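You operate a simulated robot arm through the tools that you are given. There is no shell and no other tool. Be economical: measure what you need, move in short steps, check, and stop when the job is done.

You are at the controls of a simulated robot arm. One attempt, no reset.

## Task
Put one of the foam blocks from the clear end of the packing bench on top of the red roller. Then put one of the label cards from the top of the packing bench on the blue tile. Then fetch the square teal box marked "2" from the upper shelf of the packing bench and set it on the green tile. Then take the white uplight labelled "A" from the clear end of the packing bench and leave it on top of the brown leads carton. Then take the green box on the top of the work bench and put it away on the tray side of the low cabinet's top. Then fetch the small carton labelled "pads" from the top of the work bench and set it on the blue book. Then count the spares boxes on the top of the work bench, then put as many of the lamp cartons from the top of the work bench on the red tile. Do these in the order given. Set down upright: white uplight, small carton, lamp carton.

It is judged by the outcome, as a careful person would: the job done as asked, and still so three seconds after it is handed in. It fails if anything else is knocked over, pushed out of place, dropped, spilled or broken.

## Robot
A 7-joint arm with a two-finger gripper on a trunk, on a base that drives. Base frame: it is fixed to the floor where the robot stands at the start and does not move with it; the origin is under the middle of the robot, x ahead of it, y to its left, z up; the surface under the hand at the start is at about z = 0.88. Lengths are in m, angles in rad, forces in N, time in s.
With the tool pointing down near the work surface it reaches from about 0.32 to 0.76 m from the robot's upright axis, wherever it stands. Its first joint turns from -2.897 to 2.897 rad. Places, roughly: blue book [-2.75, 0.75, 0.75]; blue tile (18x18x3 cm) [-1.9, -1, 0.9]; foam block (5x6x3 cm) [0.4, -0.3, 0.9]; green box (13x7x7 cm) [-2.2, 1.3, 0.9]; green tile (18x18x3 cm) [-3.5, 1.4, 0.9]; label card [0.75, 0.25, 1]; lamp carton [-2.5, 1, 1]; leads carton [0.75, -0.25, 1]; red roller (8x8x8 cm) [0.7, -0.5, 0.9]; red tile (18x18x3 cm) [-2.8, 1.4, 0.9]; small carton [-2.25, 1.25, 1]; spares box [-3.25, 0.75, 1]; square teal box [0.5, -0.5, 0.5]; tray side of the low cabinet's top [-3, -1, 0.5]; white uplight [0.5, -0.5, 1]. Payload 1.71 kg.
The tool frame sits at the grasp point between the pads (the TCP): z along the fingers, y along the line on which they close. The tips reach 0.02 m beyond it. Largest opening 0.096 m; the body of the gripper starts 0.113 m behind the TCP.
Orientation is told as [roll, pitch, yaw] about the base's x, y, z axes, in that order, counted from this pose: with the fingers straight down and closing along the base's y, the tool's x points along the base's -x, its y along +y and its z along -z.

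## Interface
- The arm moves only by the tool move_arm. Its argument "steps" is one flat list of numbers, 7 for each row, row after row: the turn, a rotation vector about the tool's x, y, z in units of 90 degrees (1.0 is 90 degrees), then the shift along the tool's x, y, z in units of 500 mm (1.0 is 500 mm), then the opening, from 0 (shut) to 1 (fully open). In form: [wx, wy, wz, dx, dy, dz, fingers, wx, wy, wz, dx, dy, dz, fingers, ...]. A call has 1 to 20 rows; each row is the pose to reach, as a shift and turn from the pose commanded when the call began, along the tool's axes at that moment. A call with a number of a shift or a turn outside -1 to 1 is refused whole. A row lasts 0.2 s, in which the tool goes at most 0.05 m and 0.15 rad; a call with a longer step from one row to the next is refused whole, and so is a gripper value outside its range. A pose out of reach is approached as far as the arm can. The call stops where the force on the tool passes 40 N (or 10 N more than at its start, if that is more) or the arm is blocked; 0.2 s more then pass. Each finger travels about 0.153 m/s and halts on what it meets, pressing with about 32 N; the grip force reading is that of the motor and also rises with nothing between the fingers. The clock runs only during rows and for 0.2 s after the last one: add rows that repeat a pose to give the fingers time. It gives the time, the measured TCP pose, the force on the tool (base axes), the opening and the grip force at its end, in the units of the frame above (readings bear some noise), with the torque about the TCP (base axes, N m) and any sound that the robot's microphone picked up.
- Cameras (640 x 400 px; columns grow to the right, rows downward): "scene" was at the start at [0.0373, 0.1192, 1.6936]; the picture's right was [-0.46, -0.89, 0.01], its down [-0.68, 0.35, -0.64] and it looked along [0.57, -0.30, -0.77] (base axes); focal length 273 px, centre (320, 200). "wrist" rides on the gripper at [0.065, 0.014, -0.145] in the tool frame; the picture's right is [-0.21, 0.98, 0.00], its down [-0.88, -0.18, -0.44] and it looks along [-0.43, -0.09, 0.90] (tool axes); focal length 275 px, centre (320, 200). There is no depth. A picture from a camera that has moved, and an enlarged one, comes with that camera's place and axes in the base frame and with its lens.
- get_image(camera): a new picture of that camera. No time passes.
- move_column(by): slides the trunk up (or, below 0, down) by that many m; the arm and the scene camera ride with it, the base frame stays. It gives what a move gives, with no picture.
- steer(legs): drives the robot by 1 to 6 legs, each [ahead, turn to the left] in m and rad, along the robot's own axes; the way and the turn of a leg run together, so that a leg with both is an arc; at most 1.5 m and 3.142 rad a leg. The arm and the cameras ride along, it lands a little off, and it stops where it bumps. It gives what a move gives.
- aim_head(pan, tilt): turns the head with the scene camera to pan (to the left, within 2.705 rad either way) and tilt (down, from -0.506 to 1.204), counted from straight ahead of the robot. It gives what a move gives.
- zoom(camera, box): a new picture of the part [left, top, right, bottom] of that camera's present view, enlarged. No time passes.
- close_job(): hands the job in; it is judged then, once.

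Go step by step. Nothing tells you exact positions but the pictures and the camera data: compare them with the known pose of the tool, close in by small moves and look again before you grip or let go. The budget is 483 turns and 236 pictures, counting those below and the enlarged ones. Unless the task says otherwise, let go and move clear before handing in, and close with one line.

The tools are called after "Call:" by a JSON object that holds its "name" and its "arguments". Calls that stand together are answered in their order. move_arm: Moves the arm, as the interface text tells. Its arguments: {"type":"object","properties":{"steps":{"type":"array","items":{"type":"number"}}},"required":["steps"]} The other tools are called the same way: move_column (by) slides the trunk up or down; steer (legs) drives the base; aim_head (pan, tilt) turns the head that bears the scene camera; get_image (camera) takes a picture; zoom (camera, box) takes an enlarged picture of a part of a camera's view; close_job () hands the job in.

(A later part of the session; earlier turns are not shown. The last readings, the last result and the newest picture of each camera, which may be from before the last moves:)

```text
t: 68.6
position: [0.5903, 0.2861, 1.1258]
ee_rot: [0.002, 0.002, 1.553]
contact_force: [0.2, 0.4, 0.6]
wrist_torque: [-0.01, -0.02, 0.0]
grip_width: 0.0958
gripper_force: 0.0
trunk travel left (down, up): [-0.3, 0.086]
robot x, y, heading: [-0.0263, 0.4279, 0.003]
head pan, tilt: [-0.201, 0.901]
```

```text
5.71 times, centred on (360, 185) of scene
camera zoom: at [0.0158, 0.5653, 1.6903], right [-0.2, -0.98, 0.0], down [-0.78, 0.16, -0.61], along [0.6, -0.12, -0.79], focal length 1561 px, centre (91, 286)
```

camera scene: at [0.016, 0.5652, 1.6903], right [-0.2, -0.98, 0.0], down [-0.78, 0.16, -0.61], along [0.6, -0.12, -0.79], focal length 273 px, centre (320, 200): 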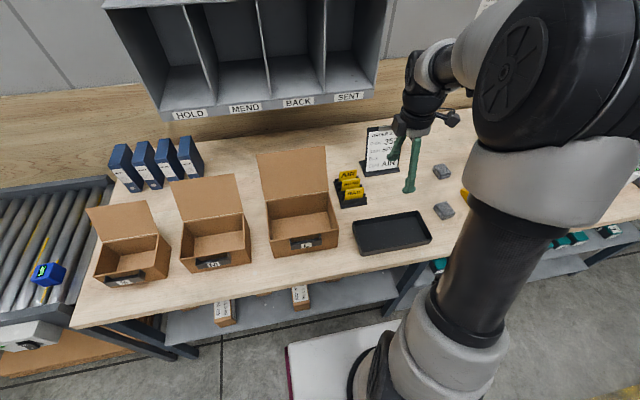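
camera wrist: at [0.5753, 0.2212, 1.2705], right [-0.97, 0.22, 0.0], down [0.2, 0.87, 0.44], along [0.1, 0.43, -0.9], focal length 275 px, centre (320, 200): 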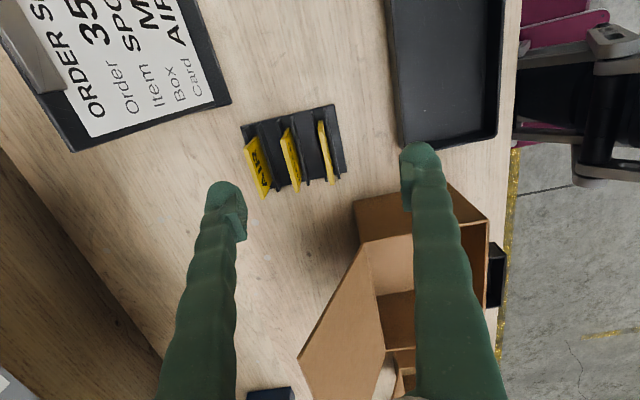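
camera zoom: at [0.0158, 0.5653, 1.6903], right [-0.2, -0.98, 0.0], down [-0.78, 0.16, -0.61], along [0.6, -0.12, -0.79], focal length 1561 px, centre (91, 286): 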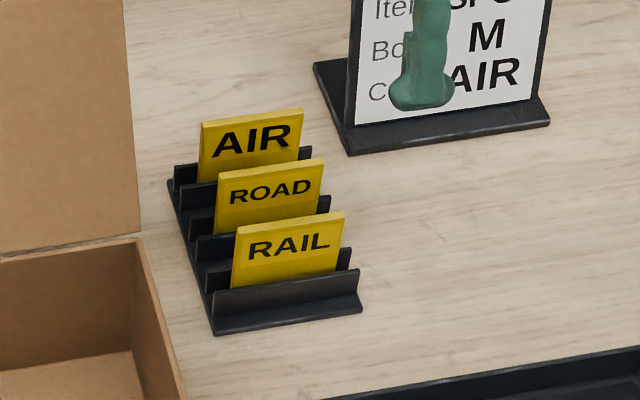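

Call:
{"name": "zoom", "arguments": {"camera": "wrist", "box": [230, 90, 360, 210]}}

```text
3.33 times, centred on (295, 150) of wrist
camera zoom: at [0.5753, 0.2212, 1.2705], right [-0.97, 0.22, 0.0], down [0.2, 0.87, 0.44], along [0.1, 0.43, -0.9], focal length 918 px, centre (403, 367)
```

zoom: 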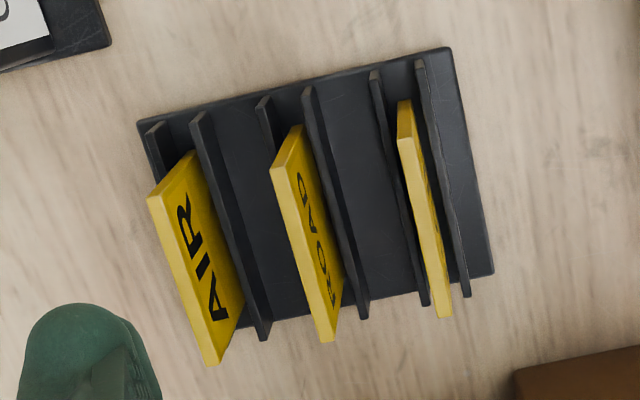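

RAIL card top edge is at about (0.592,0.316,0.955), aligned with y, about 5 mm thick. I'll narrow the fingers to 36 mm so as to clear ROAD and descend to just above.

Call:
{"name": "move_arm", "arguments": {"steps": [0, 0, 0, -0.02, -0.001, 0.06, 0.375, 0, 0, 0, -0.04, -0.002, 0.12, 0.375, 0, 0, 0, -0.06, -0.003, 0.18, 0.375, 0, 0, 0, -0.06, -0.003, 0.21, 0.375, 0, 0, 0, -0.06, -0.003, 0.21, 0.375]}}

Call:
{"name": "get_image", "arguments": {"camera": "wrist"}}

Call:
{"name": "zoom", "arguments": {"camera": "scene", "box": [320, 140, 400, 220]}}

```text
t: 69.8
position: [0.593, 0.3171, 1.0194]
ee_rot: [0.003, 0.002, 1.553]
contact_force: [0.6, 0.2, -0.2]
wrist_torque: [0.01, 0.0, -0.04]
grip_width: 0.0363
gripper_force: 0.0
trunk travel left (down, up): [-0.3, 0.086]
robot x, y, heading: [-0.0248, 0.4262, 0.0]
head pan, tilt: [-0.201, 0.901]
```

```text
203 pictures are left
camera wrist: at [0.5778, 0.2518, 1.1646], right [-0.97, 0.22, 0.0], down [0.2, 0.87, 0.44], along [0.1, 0.43, -0.9], focal length 275 px, centre (320, 200)
```

wrist: 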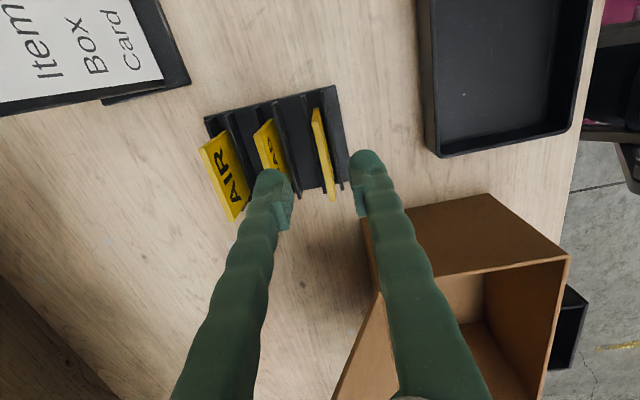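

```text
5.00 times, centred on (360, 180) of scene
camera zoom: at [0.0162, 0.5652, 1.6903], right [-0.2, -0.98, 0.0], down [-0.78, 0.16, -0.61], along [0.6, -0.12, -0.79], focal length 1366 px, centre (120, 300)
```

zoom: 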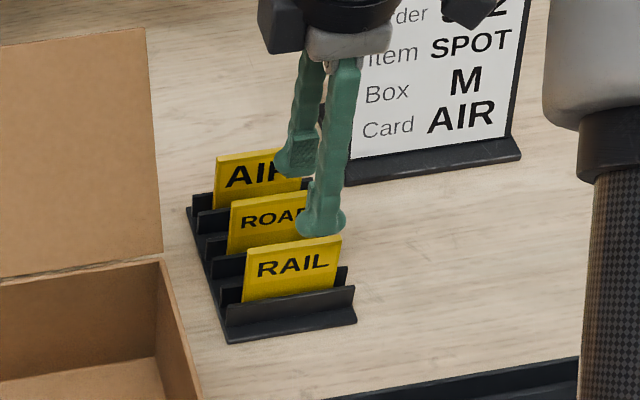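

Call:
{"name": "move_arm", "arguments": {"steps": [0, 0, 0, 0.004, 0.006, 0.04, 0.375, 0, 0, 0, 0.004, 0.006, 0.08, 0.375, 0, 0, 0, 0.004, 0.006, 0.08, 0.375]}}

Call:
{"name": "zoom", "arguments": {"camera": "wrist", "box": [220, 80, 400, 220]}}

Call:
{"name": "zoom", "arguments": {"camera": "scene", "box": [330, 150, 390, 210]}}

```text
t: 70.6
position: [0.5895, 0.315, 0.9796]
ee_rot: [0.003, 0.002, 1.552]
contact_force: [-1.4, -0.1, 0.2]
wrist_torque: [0.02, -0.01, 0.0]
grip_width: 0.0361
gripper_force: 0.1
trunk travel left (down, up): [-0.3, 0.086]
robot x, y, heading: [-0.0251, 0.4238, 0.002]
head pan, tilt: [-0.201, 0.901]
```

```text
2.86 times, centred on (310, 150) of wrist
camera zoom: at [0.5745, 0.2501, 1.1252], right [-0.97, 0.22, 0.0], down [0.2, 0.87, 0.44], along [0.1, 0.43, -0.9], focal length 786 px, centre (349, 343)
```

zoom: 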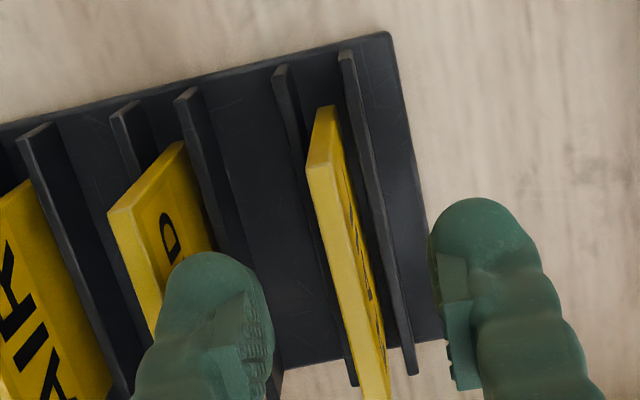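

```text
6.67 times, centred on (360, 180) of scene
camera zoom: at [0.0159, 0.5651, 1.6903], right [-0.2, -0.98, 0.0], down [-0.78, 0.16, -0.61], along [0.6, -0.12, -0.79], focal length 1821 px, centre (53, 333)
```

zoom: 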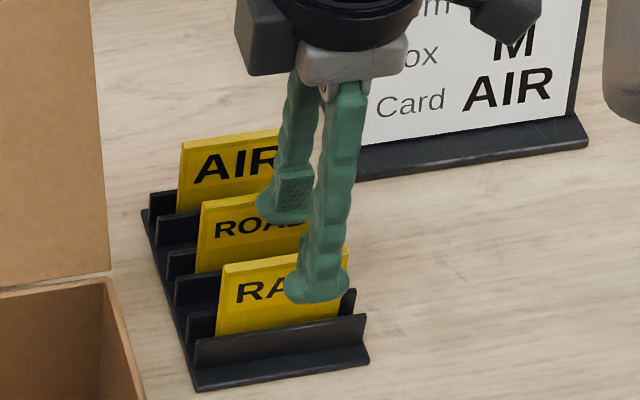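

The card lies between the fingers. I'll narrow slightly for clearance, shift 1.5 mm, and go down over the card.

Call:
{"name": "move_arm", "arguments": {"steps": [0, 0, 0, 0, 0.003, 0, 0.3, 0, 0, 0, 0, 0.003, 0.02, 0.3, 0, 0, 0, 0, 0.003, 0.04, 0.3, 0, 0, 0, 0, 0.003, 0.048, 0.3, 0, 0, 0, 0, 0.003, 0.048, 0.3]}}

Call:
{"name": "zoom", "arguments": {"camera": "wrist", "box": [220, 80, 400, 220]}}

Call:
{"name": "zoom", "arguments": {"camera": "scene", "box": [330, 150, 390, 210]}}

```text
t: 71.8
position: [0.5876, 0.315, 0.9545]
ee_rot: [0.001, 0.003, 1.554]
contact_force: [-0.3, -0.1, 0.1]
wrist_torque: [0.02, -0.02, 0.02]
grip_width: 0.0289
gripper_force: 0.0
trunk travel left (down, up): [-0.3, 0.086]
robot x, y, heading: [-0.027, 0.4282, 0.004]
head pan, tilt: [-0.201, 0.901]
```

```text
2.86 times, centred on (310, 150) of wrist
camera zoom: at [0.5728, 0.2501, 1.1009], right [-0.97, 0.22, 0.0], down [0.2, 0.87, 0.44], along [0.1, 0.43, -0.9], focal length 786 px, centre (349, 343)
```

zoom: 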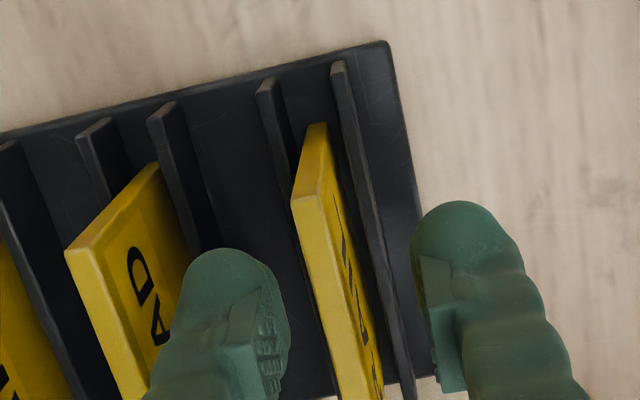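

```text
6.67 times, centred on (360, 180) of scene
camera zoom: at [0.0161, 0.5651, 1.6903], right [-0.2, -0.98, 0.0], down [-0.78, 0.16, -0.61], along [0.6, -0.12, -0.79], focal length 1821 px, centre (53, 333)
```

zoom: 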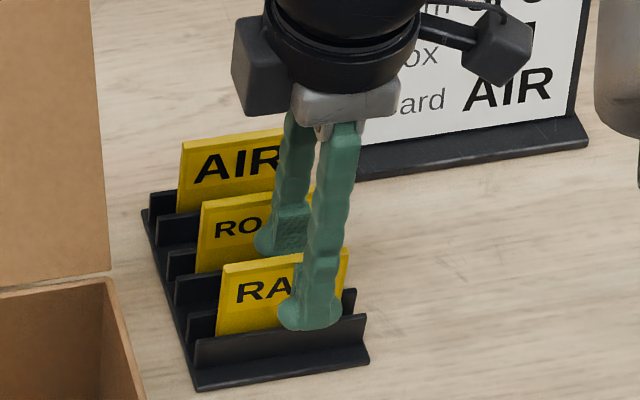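

Fingers straddle the RAIL card. Closing.

Call:
{"name": "move_arm", "arguments": {"steps": [0, 0, 0, 0, 0, 0, 0.0, 0, 0, 0, 0, 0, 0, 0.0, 0, 0, 0, 0, 0, 0, 0.0]}}

Call:
{"name": "zoom", "arguments": {"camera": "scene", "box": [330, 150, 390, 210]}}

```text
t: 72.6
position: [0.5885, 0.3156, 0.9552]
ee_rot: [0.001, 0.002, 1.553]
contact_force: [0.0, -0.8, 0.2]
wrist_torque: [0.02, 0.02, 0.0]
grip_width: 0.0059
gripper_force: 31.9
trunk travel left (down, up): [-0.3, 0.086]
robot x, y, heading: [-0.0249, 0.4243, -0.002]
head pan, tilt: [-0.201, 0.901]
```

```text
6.67 times, centred on (360, 180) of scene
camera zoom: at [0.0162, 0.5651, 1.6903], right [-0.2, -0.98, 0.0], down [-0.78, 0.16, -0.61], along [0.6, -0.12, -0.79], focal length 1821 px, centre (53, 333)
```

zoom: 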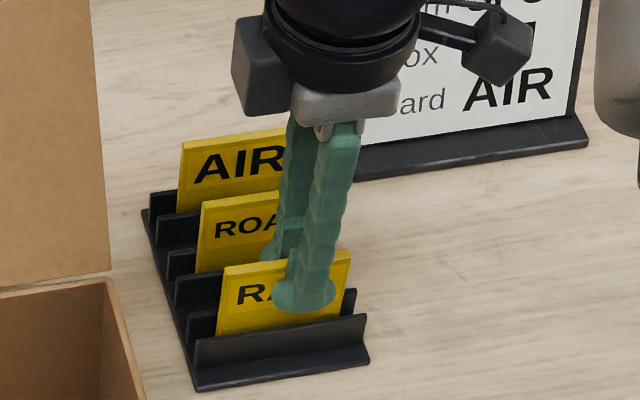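

Card gripped (5.9 mm). Lifting straight up.

Call:
{"name": "move_arm", "arguments": {"steps": [0, 0, 0, 0, 0, -0.02, 0, 0, 0, 0, 0, 0, -0.05, 0, 0, 0, 0, 0, 0, -0.09, 0, 0, 0, 0, 0, 0, -0.14, 0, 0, 0, 0, 0, 0, -0.2, 0, 0, 0, 0, 0, 0, -0.28, 0, 0, 0, 0, 0, 0, -0.36, 0, 0, 0, 0, 0, 0, -0.36, 0]}}

Call:
{"name": "get_image", "arguments": {"camera": "scene"}}

Call:
{"name": "get_image", "arguments": {"camera": "wrist"}}

```text
t: 74.4
position: [0.5888, 0.3153, 1.1358]
ee_rot: [0.002, 0.0, 1.553]
contact_force: [0.6, -0.2, -0.4]
wrist_torque: [0.0, 0.06, -0.02]
grip_width: 0.0059
gripper_force: 31.8
trunk travel left (down, up): [-0.3, 0.086]
robot x, y, heading: [-0.0255, 0.4258, 0.003]
head pan, tilt: [-0.201, 0.901]
```

```text
196 pictures are left
camera scene: at [0.0165, 0.565, 1.6903], right [-0.2, -0.98, 0.0], down [-0.78, 0.16, -0.61], along [0.6, -0.12, -0.79], focal length 273 px, centre (320, 200)
```

scene: 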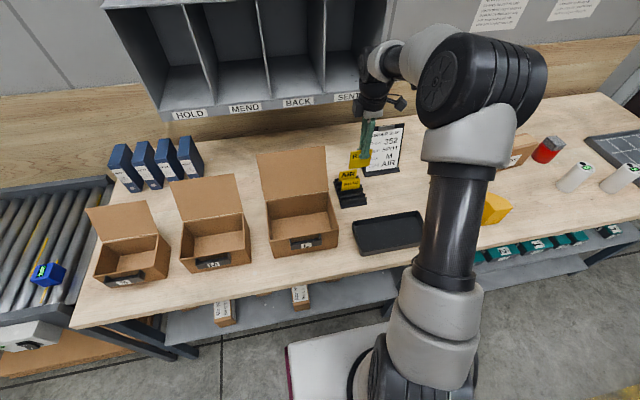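

```text
195 pictures are left
camera wrist: at [0.5737, 0.25, 1.2808], right [-0.97, 0.22, 0.0], down [0.2, 0.87, 0.44], along [0.1, 0.43, -0.9], focal length 275 px, centre (320, 200)
```

wrist: 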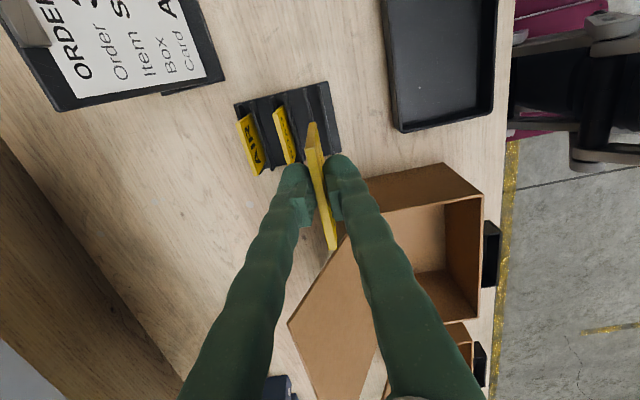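

Got the RAIL card. Backing off from the bench and looking for the blue tile around (-1.9,-1).

Call:
{"name": "steer", "arguments": {"legs": [[-0.6, 0]]}}

Call:
{"name": "aim_head", "arguments": {"pan": -2.4, "tilt": 0.45}}

Call:
{"name": "get_image", "arguments": {"camera": "scene"}}

```text
t: 78.0
position: [-0.0143, 0.3172, 1.1353]
ee_rot: [0.0, 0.002, 1.557]
contact_force: [0.2, 0.0, 0.3]
wrist_torque: [-0.03, -0.05, 0.0]
grip_width: 0.006
gripper_force: 31.8
trunk travel left (down, up): [-0.3, 0.086]
robot x, y, heading: [-0.6294, 0.4226, 0.01]
head pan, tilt: [-0.201, 0.901]
```

```text
t: 80.1
position: [-0.031, 0.3154, 1.1438]
ee_rot: [-0.014, 0.002, 1.557]
contact_force: [0.3, 0.4, -0.2]
wrist_torque: [0.05, -0.02, -0.01]
grip_width: 0.0059
gripper_force: 32.2
trunk travel left (down, up): [-0.3, 0.086]
robot x, y, heading: [-0.6306, 0.4256, 0.008]
head pan, tilt: [-2.4, 0.45]
```

```text
194 pictures are left
camera scene: at [-0.7284, 0.5154, 1.731], right [-0.68, 0.73, 0.01], down [0.3, 0.3, -0.91], along [-0.67, -0.61, -0.42], focal length 273 px, centre (320, 200)
```

scene: 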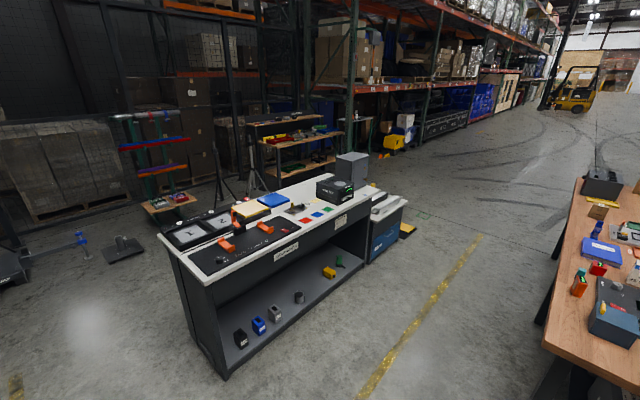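

Call:
{"name": "zoom", "arguments": {"camera": "scene", "box": [150, 130, 430, 300]}}

```text
2.29 times, centred on (290, 215) of scene
camera zoom: at [-0.7284, 0.5154, 1.731], right [-0.68, 0.73, 0.01], down [0.3, 0.3, -0.91], along [-0.67, -0.61, -0.42], focal length 624 px, centre (389, 166)
```

zoom: 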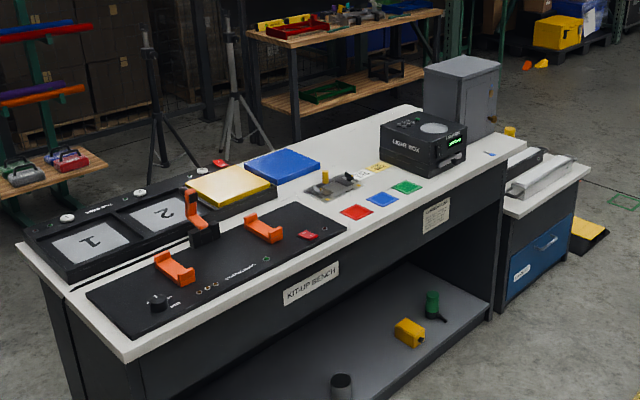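

The blue tile is on the kit-up bench at about (-1.82,-0.93), whose front edge is near y=-0.48. I'll drive into the corridor and face that bench.

Call:
{"name": "steer", "arguments": {"legs": [[0, -2.924], [1.231, 0], [0, 1.345]]}}

Call:
{"name": "aim_head", "arguments": {"pan": 0, "tilt": 0.7}}

Call:
{"name": "get_image", "arguments": {"camera": "scene"}}

```text
t: 98.9
position: [-1.9214, -0.4795, 1.1435]
ee_rot: [-0.014, 0.002, 0.013]
contact_force: [0.2, -0.3, -0.1]
wrist_torque: [-0.02, -0.01, 0.03]
grip_width: 0.0061
gripper_force: 32.3
trunk travel left (down, up): [-0.3, 0.086]
robot x, y, heading: [-1.8288, 0.1206, -1.538]
head pan, tilt: [-2.4, 0.45]
```

```text
t: 101.1
position: [-1.9222, -0.462, 1.1542]
ee_rot: [-0.028, 0.003, 0.012]
contact_force: [-0.8, 0.0, -0.1]
wrist_torque: [-0.01, 0.01, 0.02]
grip_width: 0.0058
gripper_force: 31.5
trunk travel left (down, up): [-0.3, 0.086]
robot x, y, heading: [-1.8331, 0.122, -1.54]
head pan, tilt: [0.0, 0.7]
```

```text
192 pictures are left
camera scene: at [-1.6764, 0.0731, 1.7063], right [-1.0, -0.03, 0.0], down [-0.02, 0.66, -0.75], along [0.02, -0.75, -0.66], focal length 273 px, centre (320, 200)
```

scene: 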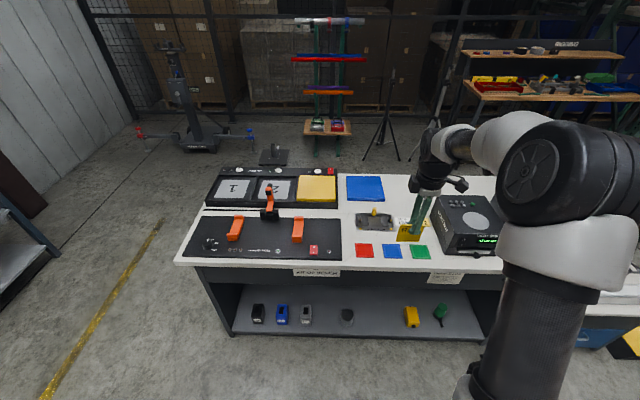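

Tile centre now at about (-1.859,-0.923); bench edge at y≈-0.51. Driving closer.

Call:
{"name": "steer", "arguments": {"legs": [[0.28, -0.03]]}}

Call:
{"name": "get_image", "arguments": {"camera": "scene"}}

Call:
{"name": "get_image", "arguments": {"camera": "wrist"}}

```text
t: 103.2
position: [-1.9341, -0.7414, 1.1514]
ee_rot: [-0.028, 0.003, -0.018]
contact_force: [0.1, -0.2, -0.3]
wrist_torque: [0.05, -0.03, 0.0]
grip_width: 0.006
gripper_force: 31.9
trunk travel left (down, up): [-0.3, 0.086]
robot x, y, heading: [-1.8273, -0.1598, -1.568]
head pan, tilt: [0.0, 0.7]
```

```text
191 pictures are left
camera scene: at [-1.673, -0.2154, 1.7063], right [-1.0, 0.0, 0.0], down [0.0, 0.66, -0.75], along [0.0, -0.75, -0.66], focal length 273 px, centre (320, 200)
```

scene: 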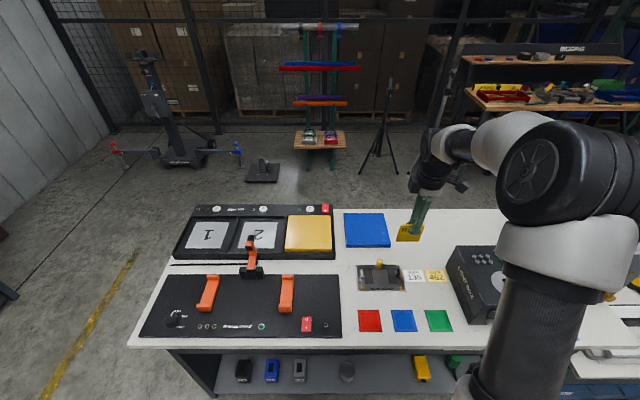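

```text
190 pictures are left
camera wrist: at [-2.0, -0.7226, 1.2979], right [0.22, 0.97, -0.03], down [0.87, -0.19, 0.45], along [0.43, -0.12, -0.89], focal length 275 px, centre (320, 200)
```

wrist: 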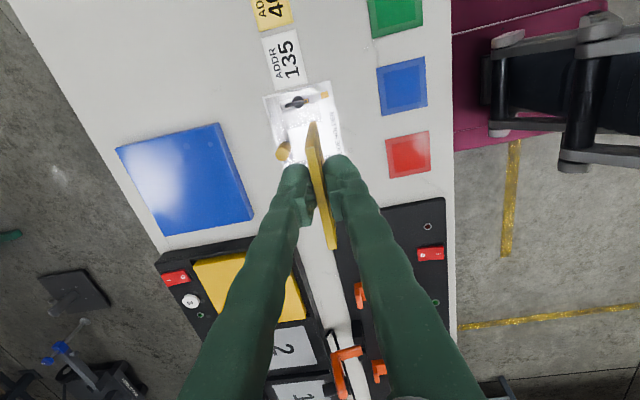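

I'll tilt the hand so that the card leans away and can be laid flat: fingers pointing forward-down at about 60°.

Call:
{"name": "move_arm", "arguments": {"steps": [0.09, 0, 0, 0, 0, -0.02, 0, 0.18, 0, 0, 0, 0, -0.04, 0, 0.27, 0, 0, 0, 0, -0.06, 0, 0.36, 0, 0, 0, 0, -0.06, 0, 0.45, 0, 0, 0, 0, -0.06, 0, 0.54, 0, 0, 0, 0, -0.06, 0, 0.63, 0, 0, 0, 0, -0.06, 0, 0.65, 0, 0, 0, 0, -0.06, 0, 0.65, 0, 0, 0, 0, -0.06, 0]}}

Call:
{"name": "get_image", "arguments": {"camera": "wrist"}}

Call:
{"name": "get_image", "arguments": {"camera": "scene"}}

```text
t: 105.2
position: [-1.9336, -0.7225, 1.1906]
ee_rot: [-1.063, 0.002, -0.021]
contact_force: [0.4, -0.6, 0.9]
wrist_torque: [0.02, -0.01, -0.02]
grip_width: 0.006
gripper_force: 32.0
trunk travel left (down, up): [-0.3, 0.086]
robot x, y, heading: [-1.8252, -0.1558, -1.571]
head pan, tilt: [0.0, 0.7]
```

```text
189 pictures are left
camera wrist: at [-1.9966, -0.5871, 1.2498], right [0.21, 0.47, -0.86], down [0.88, 0.28, 0.37], along [0.42, -0.84, -0.36], focal length 275 px, centre (320, 200)
```

wrist: 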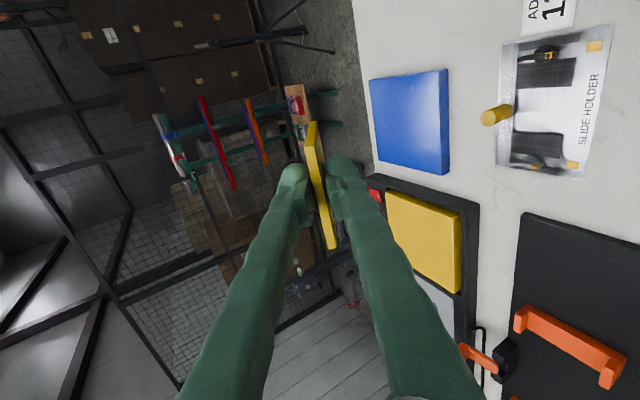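

```text
188 pictures are left
camera scene: at [-1.6728, -0.2137, 1.7063], right [-1.0, 0.0, 0.0], down [0.0, 0.66, -0.75], along [0.0, -0.75, -0.66], focal length 273 px, centre (320, 200)
```

scene: 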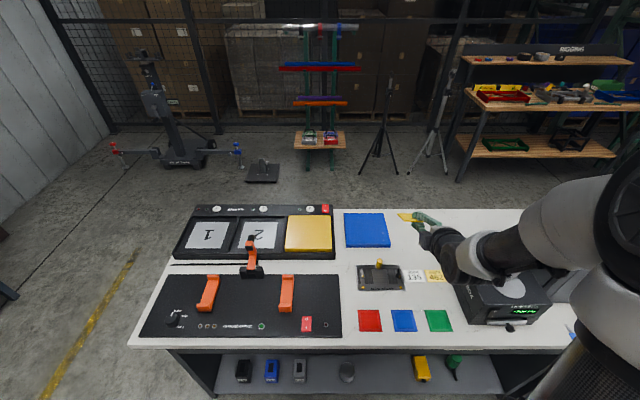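

Comparing both cameras, the tile's top is at about (-1.868,-1.0,0.85) — this bench is lower. I'll creep 5 cm closer, then bring the card over the tile.

Call:
{"name": "steer", "arguments": {"legs": [[0.05, 0]]}}

Call:
{"name": "get_image", "arguments": {"camera": "wrist"}}

```text
t: 106.1
position: [-1.9344, -0.7619, 1.1969]
ee_rot: [-1.074, 0.003, -0.021]
contact_force: [-0.2, 1.1, -0.5]
wrist_torque: [0.01, 0.03, -0.01]
grip_width: 0.0058
gripper_force: 32.4
trunk travel left (down, up): [-0.3, 0.086]
robot x, y, heading: [-1.8278, -0.2112, -1.573]
head pan, tilt: [0.0, 0.7]
```

```text
187 pictures are left
camera wrist: at [-1.9969, -0.6261, 1.2542], right [0.21, 0.46, -0.86], down [0.88, 0.28, 0.37], along [0.42, -0.84, -0.35], focal length 275 px, centre (320, 200)
```

wrist: 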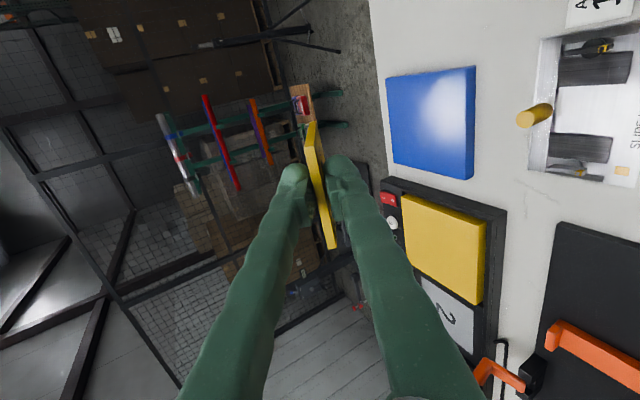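

Call:
{"name": "move_arm", "arguments": {"steps": [0, 0, 0, -0.016, 0.027, 0.075, 0, 0, 0, 0, -0.032, 0.053, 0.15, 0, 0, 0, 0, -0.048, 0.08, 0.225, 0, 0, 0, 0, -0.064, 0.107, 0.3, 0, 0, 0, 0, -0.08, 0.133, 0.375, 0, 0, 0, 0, -0.096, 0.16, 0.45, 0, 0, 0, 0, -0.112, 0.187, 0.525, 0, 0, 0, 0, -0.128, 0.213, 0.6, 0, 0, 0, 0, -0.128, 0.213, 0.6, 0]}}

Call:
{"name": "get_image", "arguments": {"camera": "wrist"}}

Call:
{"name": "get_image", "arguments": {"camera": "scene"}}

```text
t: 108.1
position: [-1.8752, -0.9733, 0.9607]
ee_rot: [-1.075, 0.003, -0.022]
contact_force: [0.1, -0.9, 0.2]
wrist_torque: [-0.02, 0.02, 0.04]
grip_width: 0.0062
gripper_force: 32.0
trunk travel left (down, up): [-0.3, 0.086]
robot x, y, heading: [-1.8288, -0.2088, -1.572]
head pan, tilt: [0.0, 0.7]
```

```text
186 pictures are left
camera wrist: at [-1.9389, -0.8379, 1.0185], right [0.21, 0.46, -0.86], down [0.88, 0.29, 0.37], along [0.42, -0.84, -0.35], focal length 275 px, centre (320, 200)
```

wrist: 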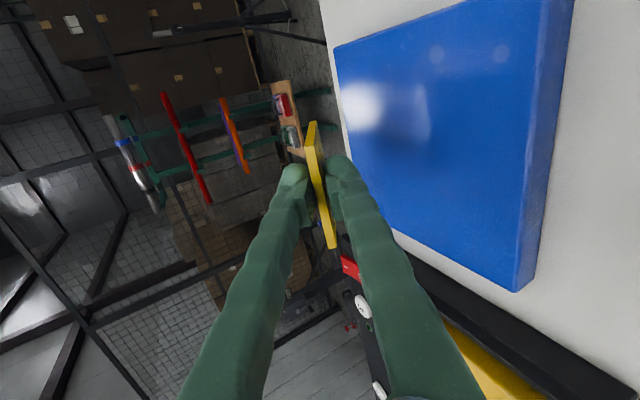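

```text
185 pictures are left
camera scene: at [-1.6727, -0.2672, 1.7062], right [-1.0, 0.0, 0.0], down [0.0, 0.66, -0.75], along [0.0, -0.75, -0.66], focal length 273 px, centre (320, 200)
```

scene: 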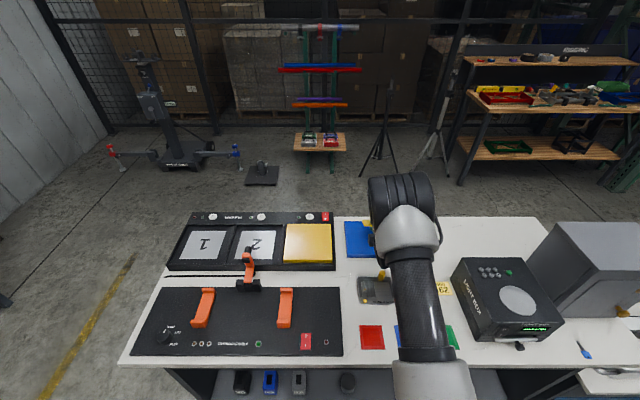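

The tile spans x −1.954…−1.767, y −1.11…−0.92. I'll lower toward it, watching force.

Call:
{"name": "move_arm", "arguments": {"steps": [0, 0, 0, -0.006, 0.036, 0.031, 0, 0, 0, 0, -0.012, 0.073, 0.062, 0, 0, 0, 0, -0.016, 0.1, 0.085, 0, 0, 0, 0, -0.016, 0.109, 0.093, 0, 0, 0, 0, -0.016, 0.109, 0.093, 0]}}

Call:
{"name": "get_image", "arguments": {"camera": "wrist"}}

```text
t: 109.3
position: [-1.8671, -0.9864, 0.8923]
ee_rot: [-1.08, 0.004, -0.019]
contact_force: [0.9, 0.2, 3.5]
wrist_torque: [-0.22, -0.03, 0.06]
grip_width: 0.0062
gripper_force: 32.0
trunk travel left (down, up): [-0.3, 0.086]
robot x, y, heading: [-1.8242, -0.2053, -1.57]
head pan, tilt: [0.0, 0.7]
```

```text
184 pictures are left
camera wrist: at [-1.9306, -0.8512, 0.9502], right [0.21, 0.46, -0.86], down [0.88, 0.29, 0.37], along [0.42, -0.84, -0.34], focal length 275 px, centre (320, 200)
```

wrist: 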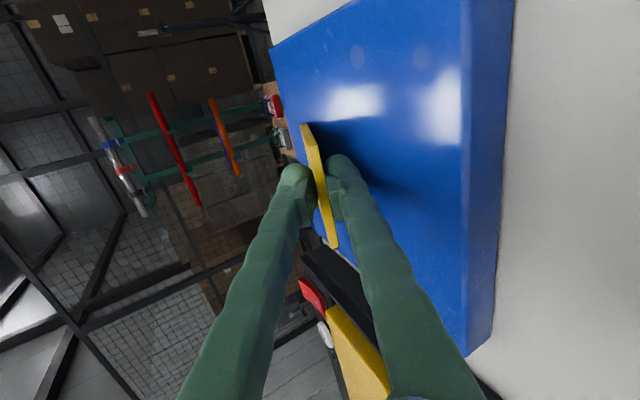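

The card's lower edge touches the tile. I'll open slightly and withdraw back along the fingers so it settles flat.

Call:
{"name": "move_arm", "arguments": {"steps": [0, 0, 0, 0, 0, 0, 0.13, 0, 0, 0, 0, 0, 0, 0.13, 0, 0, 0, 0, 0, 0, 0.13, 0, 0, 0, 0, 0, -0.03, 0.13, 0, 0, 0, 0, 0, -0.07, 0.13, 0, 0, 0, 0, 0, -0.12, 0.13, 0, 0, 0, 0, 0, -0.2, 0.13, 0, 0, 0, 0, 0, -0.2, 0.13]}}

Call:
{"name": "get_image", "arguments": {"camera": "wrist"}}

```text
t: 111.1
position: [-1.8656, -0.8998, 0.9403]
ee_rot: [-1.076, 0.003, -0.02]
contact_force: [0.7, -0.5, 0.1]
wrist_torque: [0.0, 0.0, -0.01]
grip_width: 0.0123
gripper_force: 0.1
trunk travel left (down, up): [-0.3, 0.086]
robot x, y, heading: [-1.8272, -0.2117, -1.569]
head pan, tilt: [0.0, 0.7]
```

```text
183 pictures are left
camera wrist: at [-1.9288, -0.7638, 0.9964], right [0.21, 0.46, -0.86], down [0.88, 0.29, 0.37], along [0.42, -0.84, -0.35], focal length 275 px, centre (320, 200)
```

wrist: 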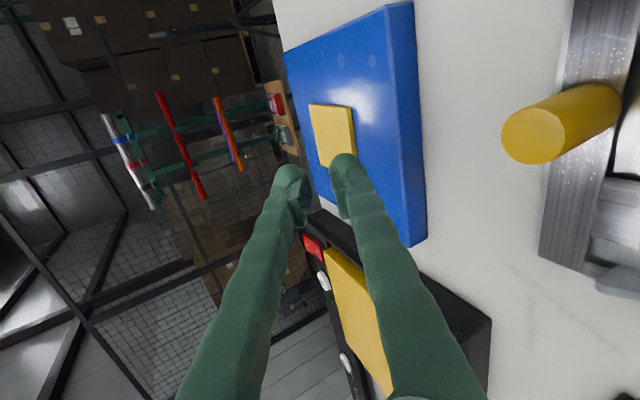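

The card lies flat on the blue tile. Withdrawing, straightening the hand, and backing out.

Call:
{"name": "move_arm", "arguments": {"steps": [0, 0, 0, 0, -0.03, -0.08, 0.13, 0, 0, 0, 0, -0.06, -0.16, 0.2, 0, 0, 0, 0, -0.09, -0.24, 0.2, -0.08, 0, 0, 0, -0.12, -0.32, 0.2, -0.16, 0, 0, 0, -0.15, -0.36, 0.2, -0.24, 0, 0, 0, -0.15, -0.36, 0.2, -0.32, 0, 0, 0, -0.15, -0.36, 0.2, -0.4, 0, 0, 0, -0.15, -0.36, 0.2, -0.48, 0, 0, 0, -0.15, -0.36, 0.2, -0.56, 0, 0, 0, -0.15, -0.36, 0.2, -0.64, 0, 0, 0, -0.15, -0.36, 0.2, -0.68, 0, 0, 0, -0.15, -0.36, 0.2]}}

Call:
{"name": "zoom", "arguments": {"camera": "scene", "box": [310, 180, 470, 300]}}

```text
t: 113.7
position: [-1.8632, -0.7767, 1.0898]
ee_rot: [-0.006, 0.002, -0.02]
contact_force: [0.2, 0.6, 0.9]
wrist_torque: [0.03, -0.02, 0.02]
grip_width: 0.0191
gripper_force: 0.0
trunk travel left (down, up): [-0.3, 0.086]
robot x, y, heading: [-1.8276, -0.2113, -1.569]
head pan, tilt: [0.0, 0.7]
```

```text
3.33 times, centred on (390, 240) of scene
camera zoom: at [-1.6729, -0.265, 1.7063], right [-1.0, 0.0, 0.0], down [0.0, 0.66, -0.75], along [0.0, -0.75, -0.66], focal length 910 px, centre (87, 67)
```

zoom: 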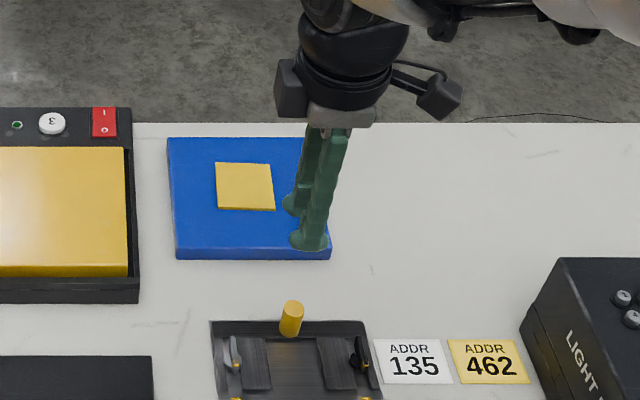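

The card is safely on the tile. Now driving back to the packing bench's clear end to look at the teal boxes on the upper shelf.

Call:
{"name": "steer", "arguments": {"legs": [[-0.4, 0], [0, 1.569], [0.85, 0], [0, -0.879], [0.83, 0], [0, 0.879]]}}

Call:
{"name": "aim_head", "arguments": {"pan": 0, "tilt": 0.85}}

Call:
{"name": "get_image", "arguments": {"camera": "scene"}}

```text
t: 135.1
position: [0.13, -0.4832, 1.0907]
ee_rot: [-0.008, 0.004, 1.554]
contact_force: [-0.4, -0.1, 0.2]
wrist_torque: [-0.03, -0.01, 0.01]
grip_width: 0.0194
gripper_force: 0.1
trunk travel left (down, up): [-0.3, 0.086]
robot x, y, heading: [-0.4344, -0.4498, 0.004]
head pan, tilt: [0.0, 0.7]
```

```text
t: 135.8
position: [0.1136, -0.4834, 1.0995]
ee_rot: [-0.023, 0.006, 1.553]
contact_force: [-0.4, -0.1, 0.0]
wrist_torque: [-0.02, -0.03, 0.0]
grip_width: 0.0193
gripper_force: 0.0
trunk travel left (down, up): [-0.3, 0.086]
robot x, y, heading: [-0.4337, -0.4514, 0.007]
head pan, tilt: [0.0, 0.85]
```

```text
181 pictures are left
camera scene: at [-0.3896, -0.297, 1.6942], right [0.01, -1.0, 0.0], down [-0.76, 0.0, -0.65], along [0.65, 0.0, -0.76], focal length 273 px, centre (320, 200)
```

scene: 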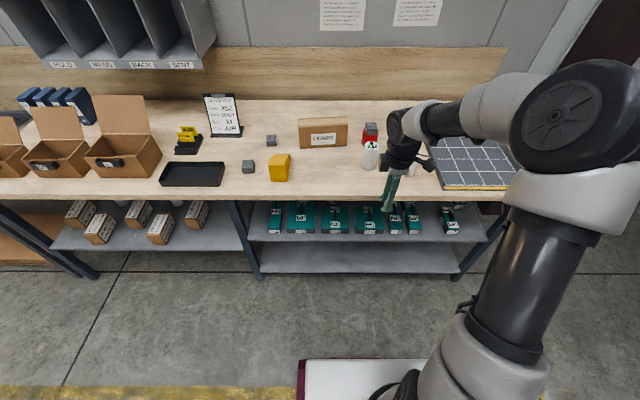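

Call:
{"name": "zoom", "arguments": {"camera": "scene", "box": [240, 180, 480, 280]}}

Call:
{"name": "zoom", "arguments": {"camera": "scene", "box": [260, 195, 370, 245]}}

Call:
{"name": "zoom", "arguments": {"camera": "scene", "box": [360, 195, 470, 245]}}

```text
2.67 times, centred on (360, 230) of scene
camera zoom: at [-0.3896, -0.297, 1.6942], right [0.01, -1.0, 0.0], down [-0.76, 0.0, -0.65], along [0.65, 0.0, -0.76], focal length 728 px, centre (213, 120)
```

zoom: 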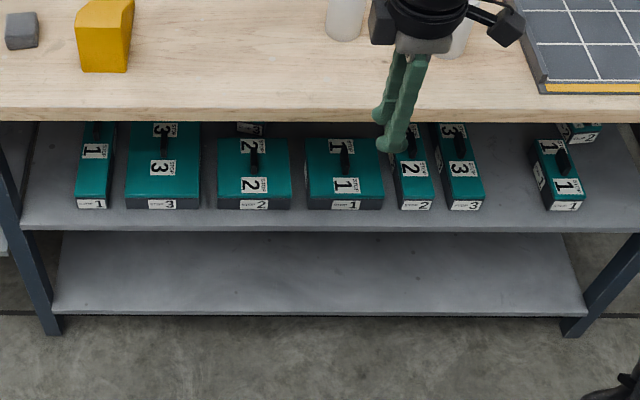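

```text
5.82 times, centred on (315, 220) of scene
camera zoom: at [-0.3896, -0.297, 1.6942], right [0.01, -1.0, 0.0], down [-0.76, 0.0, -0.65], along [0.65, 0.0, -0.76], focal length 1589 px, centre (349, 84)
```

zoom: 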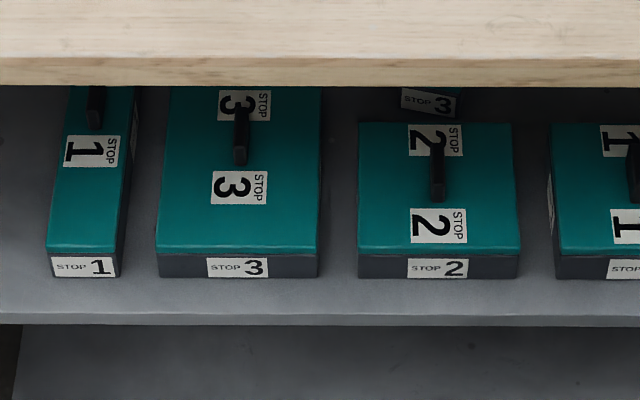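

```text
5.82 times, centred on (415, 220) of scene
camera zoom: at [-0.3896, -0.297, 1.6942], right [0.01, -1.0, 0.0], down [-0.76, 0.0, -0.65], along [0.65, 0.0, -0.76], focal length 1589 px, centre (-233, 84)
```

zoom: 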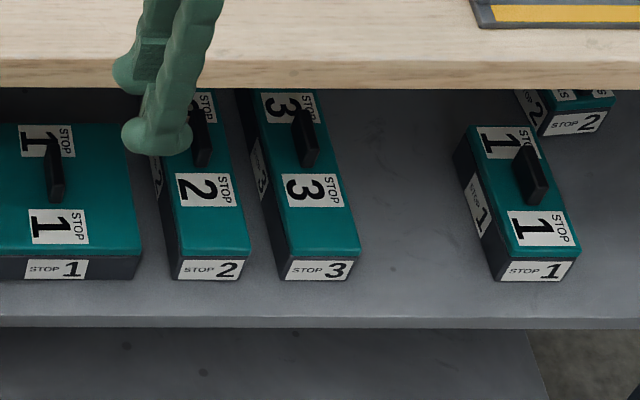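

The square teal box "2" is the third from the left on the upper shelf, about (0.48,-0.38), with a black fin handle on top. I'll reach in with a horizontal hand; first turn the hand so the camera ends up on top, then tilt forward and lower the trunk.

Call:
{"name": "move_arm", "arguments": {"steps": [0, 0, -0.09, 0, 0, 0, 0.6, 0, 0, -0.18, 0, 0, 0, 1, 0, 0, -0.27, 0, 0, 0, 1, 0, 0, -0.36, 0, 0, 0, 1, 0, 0, -0.45, 0, 0, 0, 1, 0, 0, -0.54, 0, 0, 0, 1, 0, 0, -0.63, 0, 0, 0, 1, 0, 0, -0.72, 0, 0, 0, 1, 0, 0, -0.81, 0, 0, 0, 1, 0, 0, -0.9, 0, 0, 0, 1, 0, 0, -0.99, 0, 0, 0, 1, 0, 0, -1, 0, 0, 0, 1]}}

Call:
{"name": "move_column", "arguments": {"by": -0.3}}

```text
t: 138.4
position: [0.1148, -0.484, 1.0985]
ee_rot: [0.006, 0.023, 3.124]
contact_force: [-0.6, 0.2, 0.1]
wrist_torque: [0.0, 0.02, -0.02]
grip_width: 0.0961
gripper_force: 0.0
trunk travel left (down, up): [-0.3, 0.086]
robot x, y, heading: [-0.4366, -0.4529, 0.004]
head pan, tilt: [0.0, 0.85]
```

```text
t: 141.4
position: [0.1138, -0.4845, 0.7999]
ee_rot: [0.004, 0.023, 3.123]
contact_force: [0.7, 0.3, -0.7]
wrist_torque: [0.01, -0.01, -0.01]
grip_width: 0.096
gripper_force: 0.1
trunk travel left (down, up): [0.0, 0.386]
robot x, y, heading: [-0.4335, -0.4501, 0.004]
head pan, tilt: [0.0, 0.85]
```

Call:
{"name": "move_arm", "arguments": {"steps": [0, 0.09, 0, 0, 0, 0, 1, 0, 0.18, 0, 0, 0, 0, 1, 0, 0.27, 0, 0, 0, 0, 1, 0, 0.36, 0, 0, 0, 0, 1, 0, 0.45, 0, 0, 0, 0, 1, 0, 0.54, 0, 0, 0, 0, 1, 0, 0.63, 0, 0, 0, 0, 1, 0, 0.72, 0, 0, 0, 0, 1, 0, 0.81, 0, 0, 0, 0, 1, 0, 0.9, 0, 0, 0, 0, 1, 0, 0.95, 0, 0, 0, 0, 1, 0, 0.95, 0, 0, 0, 0, 1]}}

Call:
{"name": "get_image", "arguments": {"camera": "wrist"}}

Call:
{"name": "get_image", "arguments": {"camera": "scene"}}

```text
t: 144.0
position: [0.1147, -0.4836, 0.8014]
ee_rot: [0.08, 1.517, -3.08]
contact_force: [-1.2, 0.4, -0.1]
wrist_torque: [0.01, 0.0, -0.01]
grip_width: 0.096
gripper_force: 0.0
out of reach, approached as far as the arm can: row 4, 9, 10
trunk travel left (down, up): [0.0, 0.386]
robot x, y, heading: [-0.4316, -0.4518, 0.009]
head pan, tilt: [0.0, 0.85]
```

```text
177 pictures are left
camera wrist: at [-0.0269, -0.4949, 0.874], right [-0.03, -0.98, -0.2], down [-0.49, 0.19, -0.85], along [0.87, 0.07, -0.48], focal length 275 px, centre (320, 200)
```

wrist: 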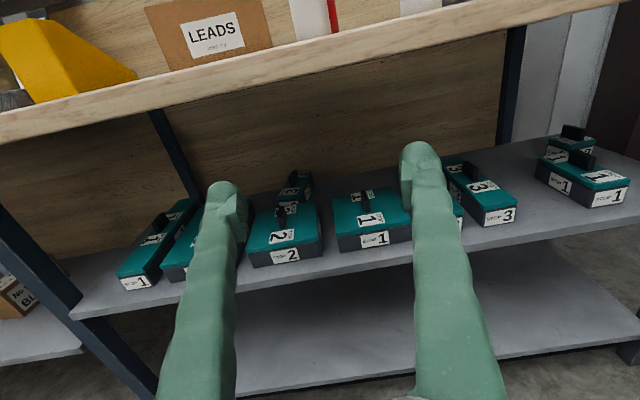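

```text
176 pictures are left
camera scene: at [-0.3933, -0.297, 1.3952], right [0.01, -1.0, 0.0], down [-0.76, 0.0, -0.65], along [0.65, 0.0, -0.76], focal length 273 px, centre (320, 200)
```

scene: 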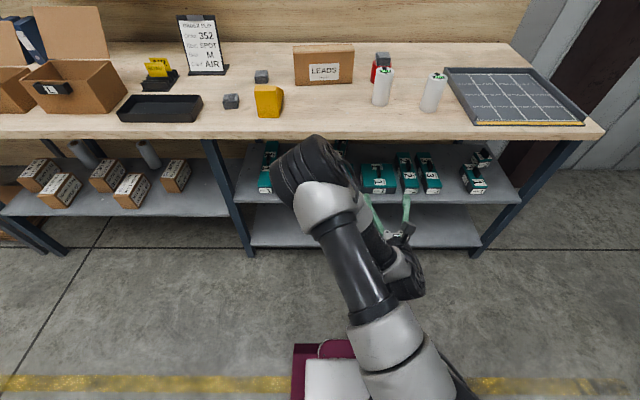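

The hand is now horizontal with the camera above. Shelf top is at z≈0.517 and box 2's front at x≈0.393, y≈-0.371. A zoom to measure the handle.

Call:
{"name": "zoom", "arguments": {"camera": "wrist", "box": [230, 160, 340, 280]}}

```text
3.33 times, centred on (285, 220) of wrist
camera zoom: at [-0.0269, -0.4949, 0.874], right [-0.03, -0.98, -0.2], down [-0.49, 0.19, -0.85], along [0.87, 0.07, -0.48], focal length 918 px, centre (437, 133)
```

zoom: 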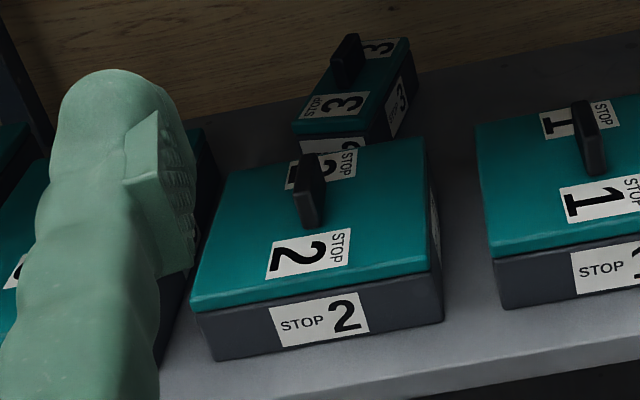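

Handle is about x 0.447–0.483, y −0.366, z 0.56–0.592, ~15 mm thick. I'll lower the hand and align with it before going in.

Call:
{"name": "move_arm", "arguments": {"steps": [0, 0.007, 0, -0.06, -0.047, 0, 0.8, 0, 0.015, 0, -0.12, -0.094, 0, 0.7, 0, 0.022, 0, -0.18, -0.14, 0, 0.7, 0, 0.03, 0, -0.24, -0.187, 0, 0.7, 0, 0.037, 0, -0.298, -0.234, 0, 0.7, 0, 0.037, 0, -0.298, -0.234, 0, 0.7]}}

Call:
{"name": "steer", "arguments": {"legs": [[0.15, 0]]}}

Call:
{"name": "get_image", "arguments": {"camera": "wrist"}}

```text
t: 145.4
position: [0.1085, -0.3686, 0.6505]
ee_rot: [2.193, 1.566, -0.968]
contact_force: [0.0, -0.4, 0.1]
wrist_torque: [0.0, 0.02, -0.03]
grip_width: 0.0674
gripper_force: 0.0
trunk travel left (down, up): [0.0, 0.386]
robot x, y, heading: [-0.4345, -0.4538, -0.002]
head pan, tilt: [0.0, 0.85]
```

```text
t: 146.8
position: [0.2598, -0.3665, 0.6497]
ee_rot: [2.061, 1.566, -1.094]
contact_force: [-0.4, -0.4, 0.3]
wrist_torque: [0.01, 0.01, -0.03]
grip_width: 0.0672
gripper_force: 0.0
trunk travel left (down, up): [0.0, 0.386]
robot x, y, heading: [-0.2845, -0.4476, 0.009]
head pan, tilt: [0.0, 0.85]
```

```text
174 pictures are left
camera wrist: at [0.1133, -0.3771, 0.7168], right [-0.01, -0.98, -0.2], down [-0.44, 0.19, -0.88], along [0.9, 0.08, -0.43], focal length 275 px, centre (320, 200)
```

wrist: 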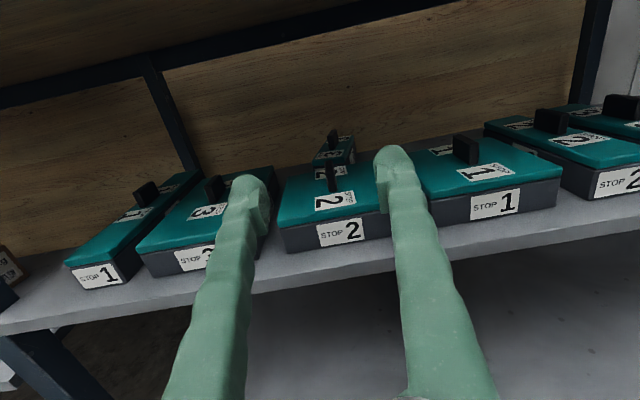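

Call:
{"name": "zoom", "arguments": {"camera": "wrist", "box": [260, 110, 410, 260]}}

```text
2.67 times, centred on (335, 185) of wrist
camera zoom: at [0.1133, -0.3771, 0.7168], right [-0.01, -0.98, -0.2], down [-0.44, 0.19, -0.88], along [0.9, 0.08, -0.43], focal length 734 px, centre (280, 240)
```

zoom: 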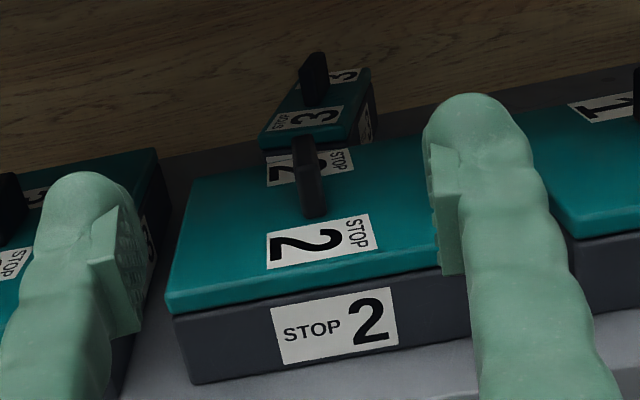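

Handle refined: x 0.458–0.507, y −0.367, z 0.56–0.59. Moving in to just in front of it at z≈0.583.

Call:
{"name": "move_arm", "arguments": {"steps": [0, 0, 0, -0.04, 0, 0.06, 0.7, 0, 0, 0, -0.08, 0, 0.12, 0.7, 0, 0, 0, -0.12, 0, 0.18, 0.7, 0, 0, 0, -0.134, 0, 0.25, 0.7, 0, 0, 0, -0.134, 0, 0.32, 0.7, 0, 0, 0, -0.134, 0, 0.32, 0.7]}}

Call:
{"name": "get_image", "arguments": {"camera": "wrist"}}

Call:
{"name": "get_image", "arguments": {"camera": "scene"}}

```text
t: 148.2
position: [0.4101, -0.3677, 0.5964]
ee_rot: [2.87, 1.55, -0.287]
contact_force: [-0.2, 0.1, -0.9]
wrist_torque: [-0.03, 0.01, -0.03]
grip_width: 0.0673
gripper_force: 0.1
trunk travel left (down, up): [0.0, 0.386]
robot x, y, heading: [-0.2862, -0.4504, 0.012]
head pan, tilt: [0.0, 0.85]
```

```text
172 pictures are left
camera wrist: at [0.2633, -0.3787, 0.6599], right [-0.01, -0.98, -0.2], down [-0.43, 0.19, -0.89], along [0.9, 0.08, -0.42], focal length 275 px, centre (320, 200)
```

wrist: 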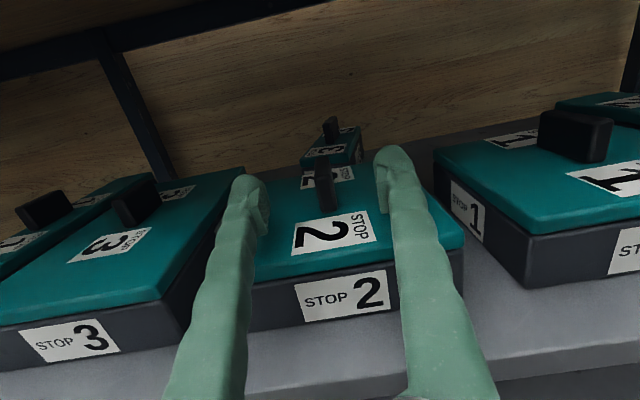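

```text
171 pictures are left
camera scene: at [-0.2429, -0.296, 1.3952], right [0.01, -1.0, 0.0], down [-0.76, -0.01, -0.65], along [0.65, 0.0, -0.76], focal length 273 px, centre (320, 200)
```

scene: 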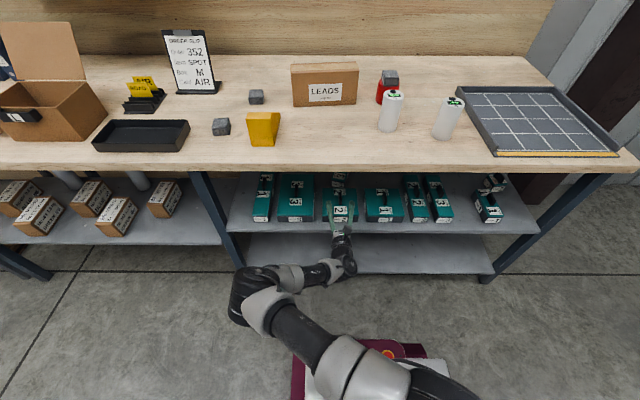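

Call:
{"name": "move_arm", "arguments": {"steps": [0, 0, 0, -0.03, 0, 0.02, 0.6, 0, 0, 0, -0.032, 0, 0.07, 0.6, 0, 0, 0, -0.032, 0, 0.11, 0.6, 0, 0, 0, -0.032, 0, 0.136, 0.6, 0, 0, 0, -0.032, 0, 0.136, 0.6]}}

Call:
{"name": "zoom", "arguments": {"camera": "wrist", "box": [220, 110, 420, 260]}}

```text
t: 149.4
position: [0.4792, -0.3696, 0.5822]
ee_rot: [2.943, 1.549, -0.213]
contact_force: [-1.6, 1.1, 15.7]
wrist_torque: [0.31, -0.2, 0.03]
grip_width: 0.0584
gripper_force: 0.3
trunk travel left (down, up): [0.0, 0.386]
robot x, y, heading: [-0.2818, -0.4491, 0.007]
head pan, tilt: [0.0, 0.85]
```

```text
2.67 times, centred on (320, 185) of wrist
camera zoom: at [0.3319, -0.3806, 0.6455], right [-0.01, -0.98, -0.2], down [-0.42, 0.19, -0.89], along [0.91, 0.08, -0.42], focal length 734 px, centre (320, 240)
```

zoom: 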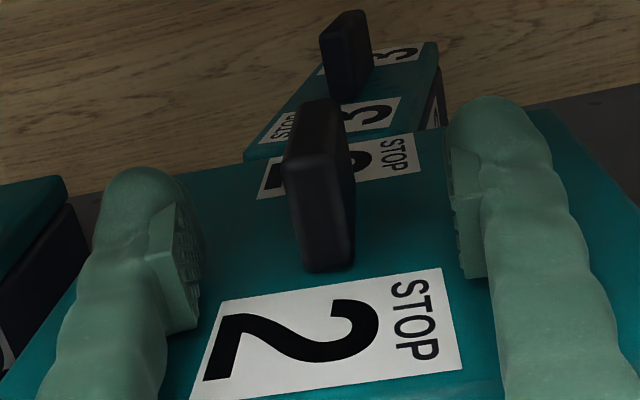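

The fingers touch the box lid lightly (15 N). Raising 6 mm, then closing on the handle.

Call:
{"name": "move_arm", "arguments": {"steps": [0, 0, 0, 0.012, 0, 0, 0.6, 0, 0, 0, 0.012, 0, 0, 0.6]}}

```text
t: 150.0
position: [0.4776, -0.37, 0.584]
ee_rot: [2.844, 1.553, -0.312]
contact_force: [0.3, -0.2, -0.5]
wrist_torque: [0.07, -0.01, 0.0]
grip_width: 0.0576
gripper_force: 0.0
trunk travel left (down, up): [0.0, 0.386]
robot x, y, heading: [-0.2821, -0.4519, 0.008]
head pan, tilt: [0.0, 0.85]
```

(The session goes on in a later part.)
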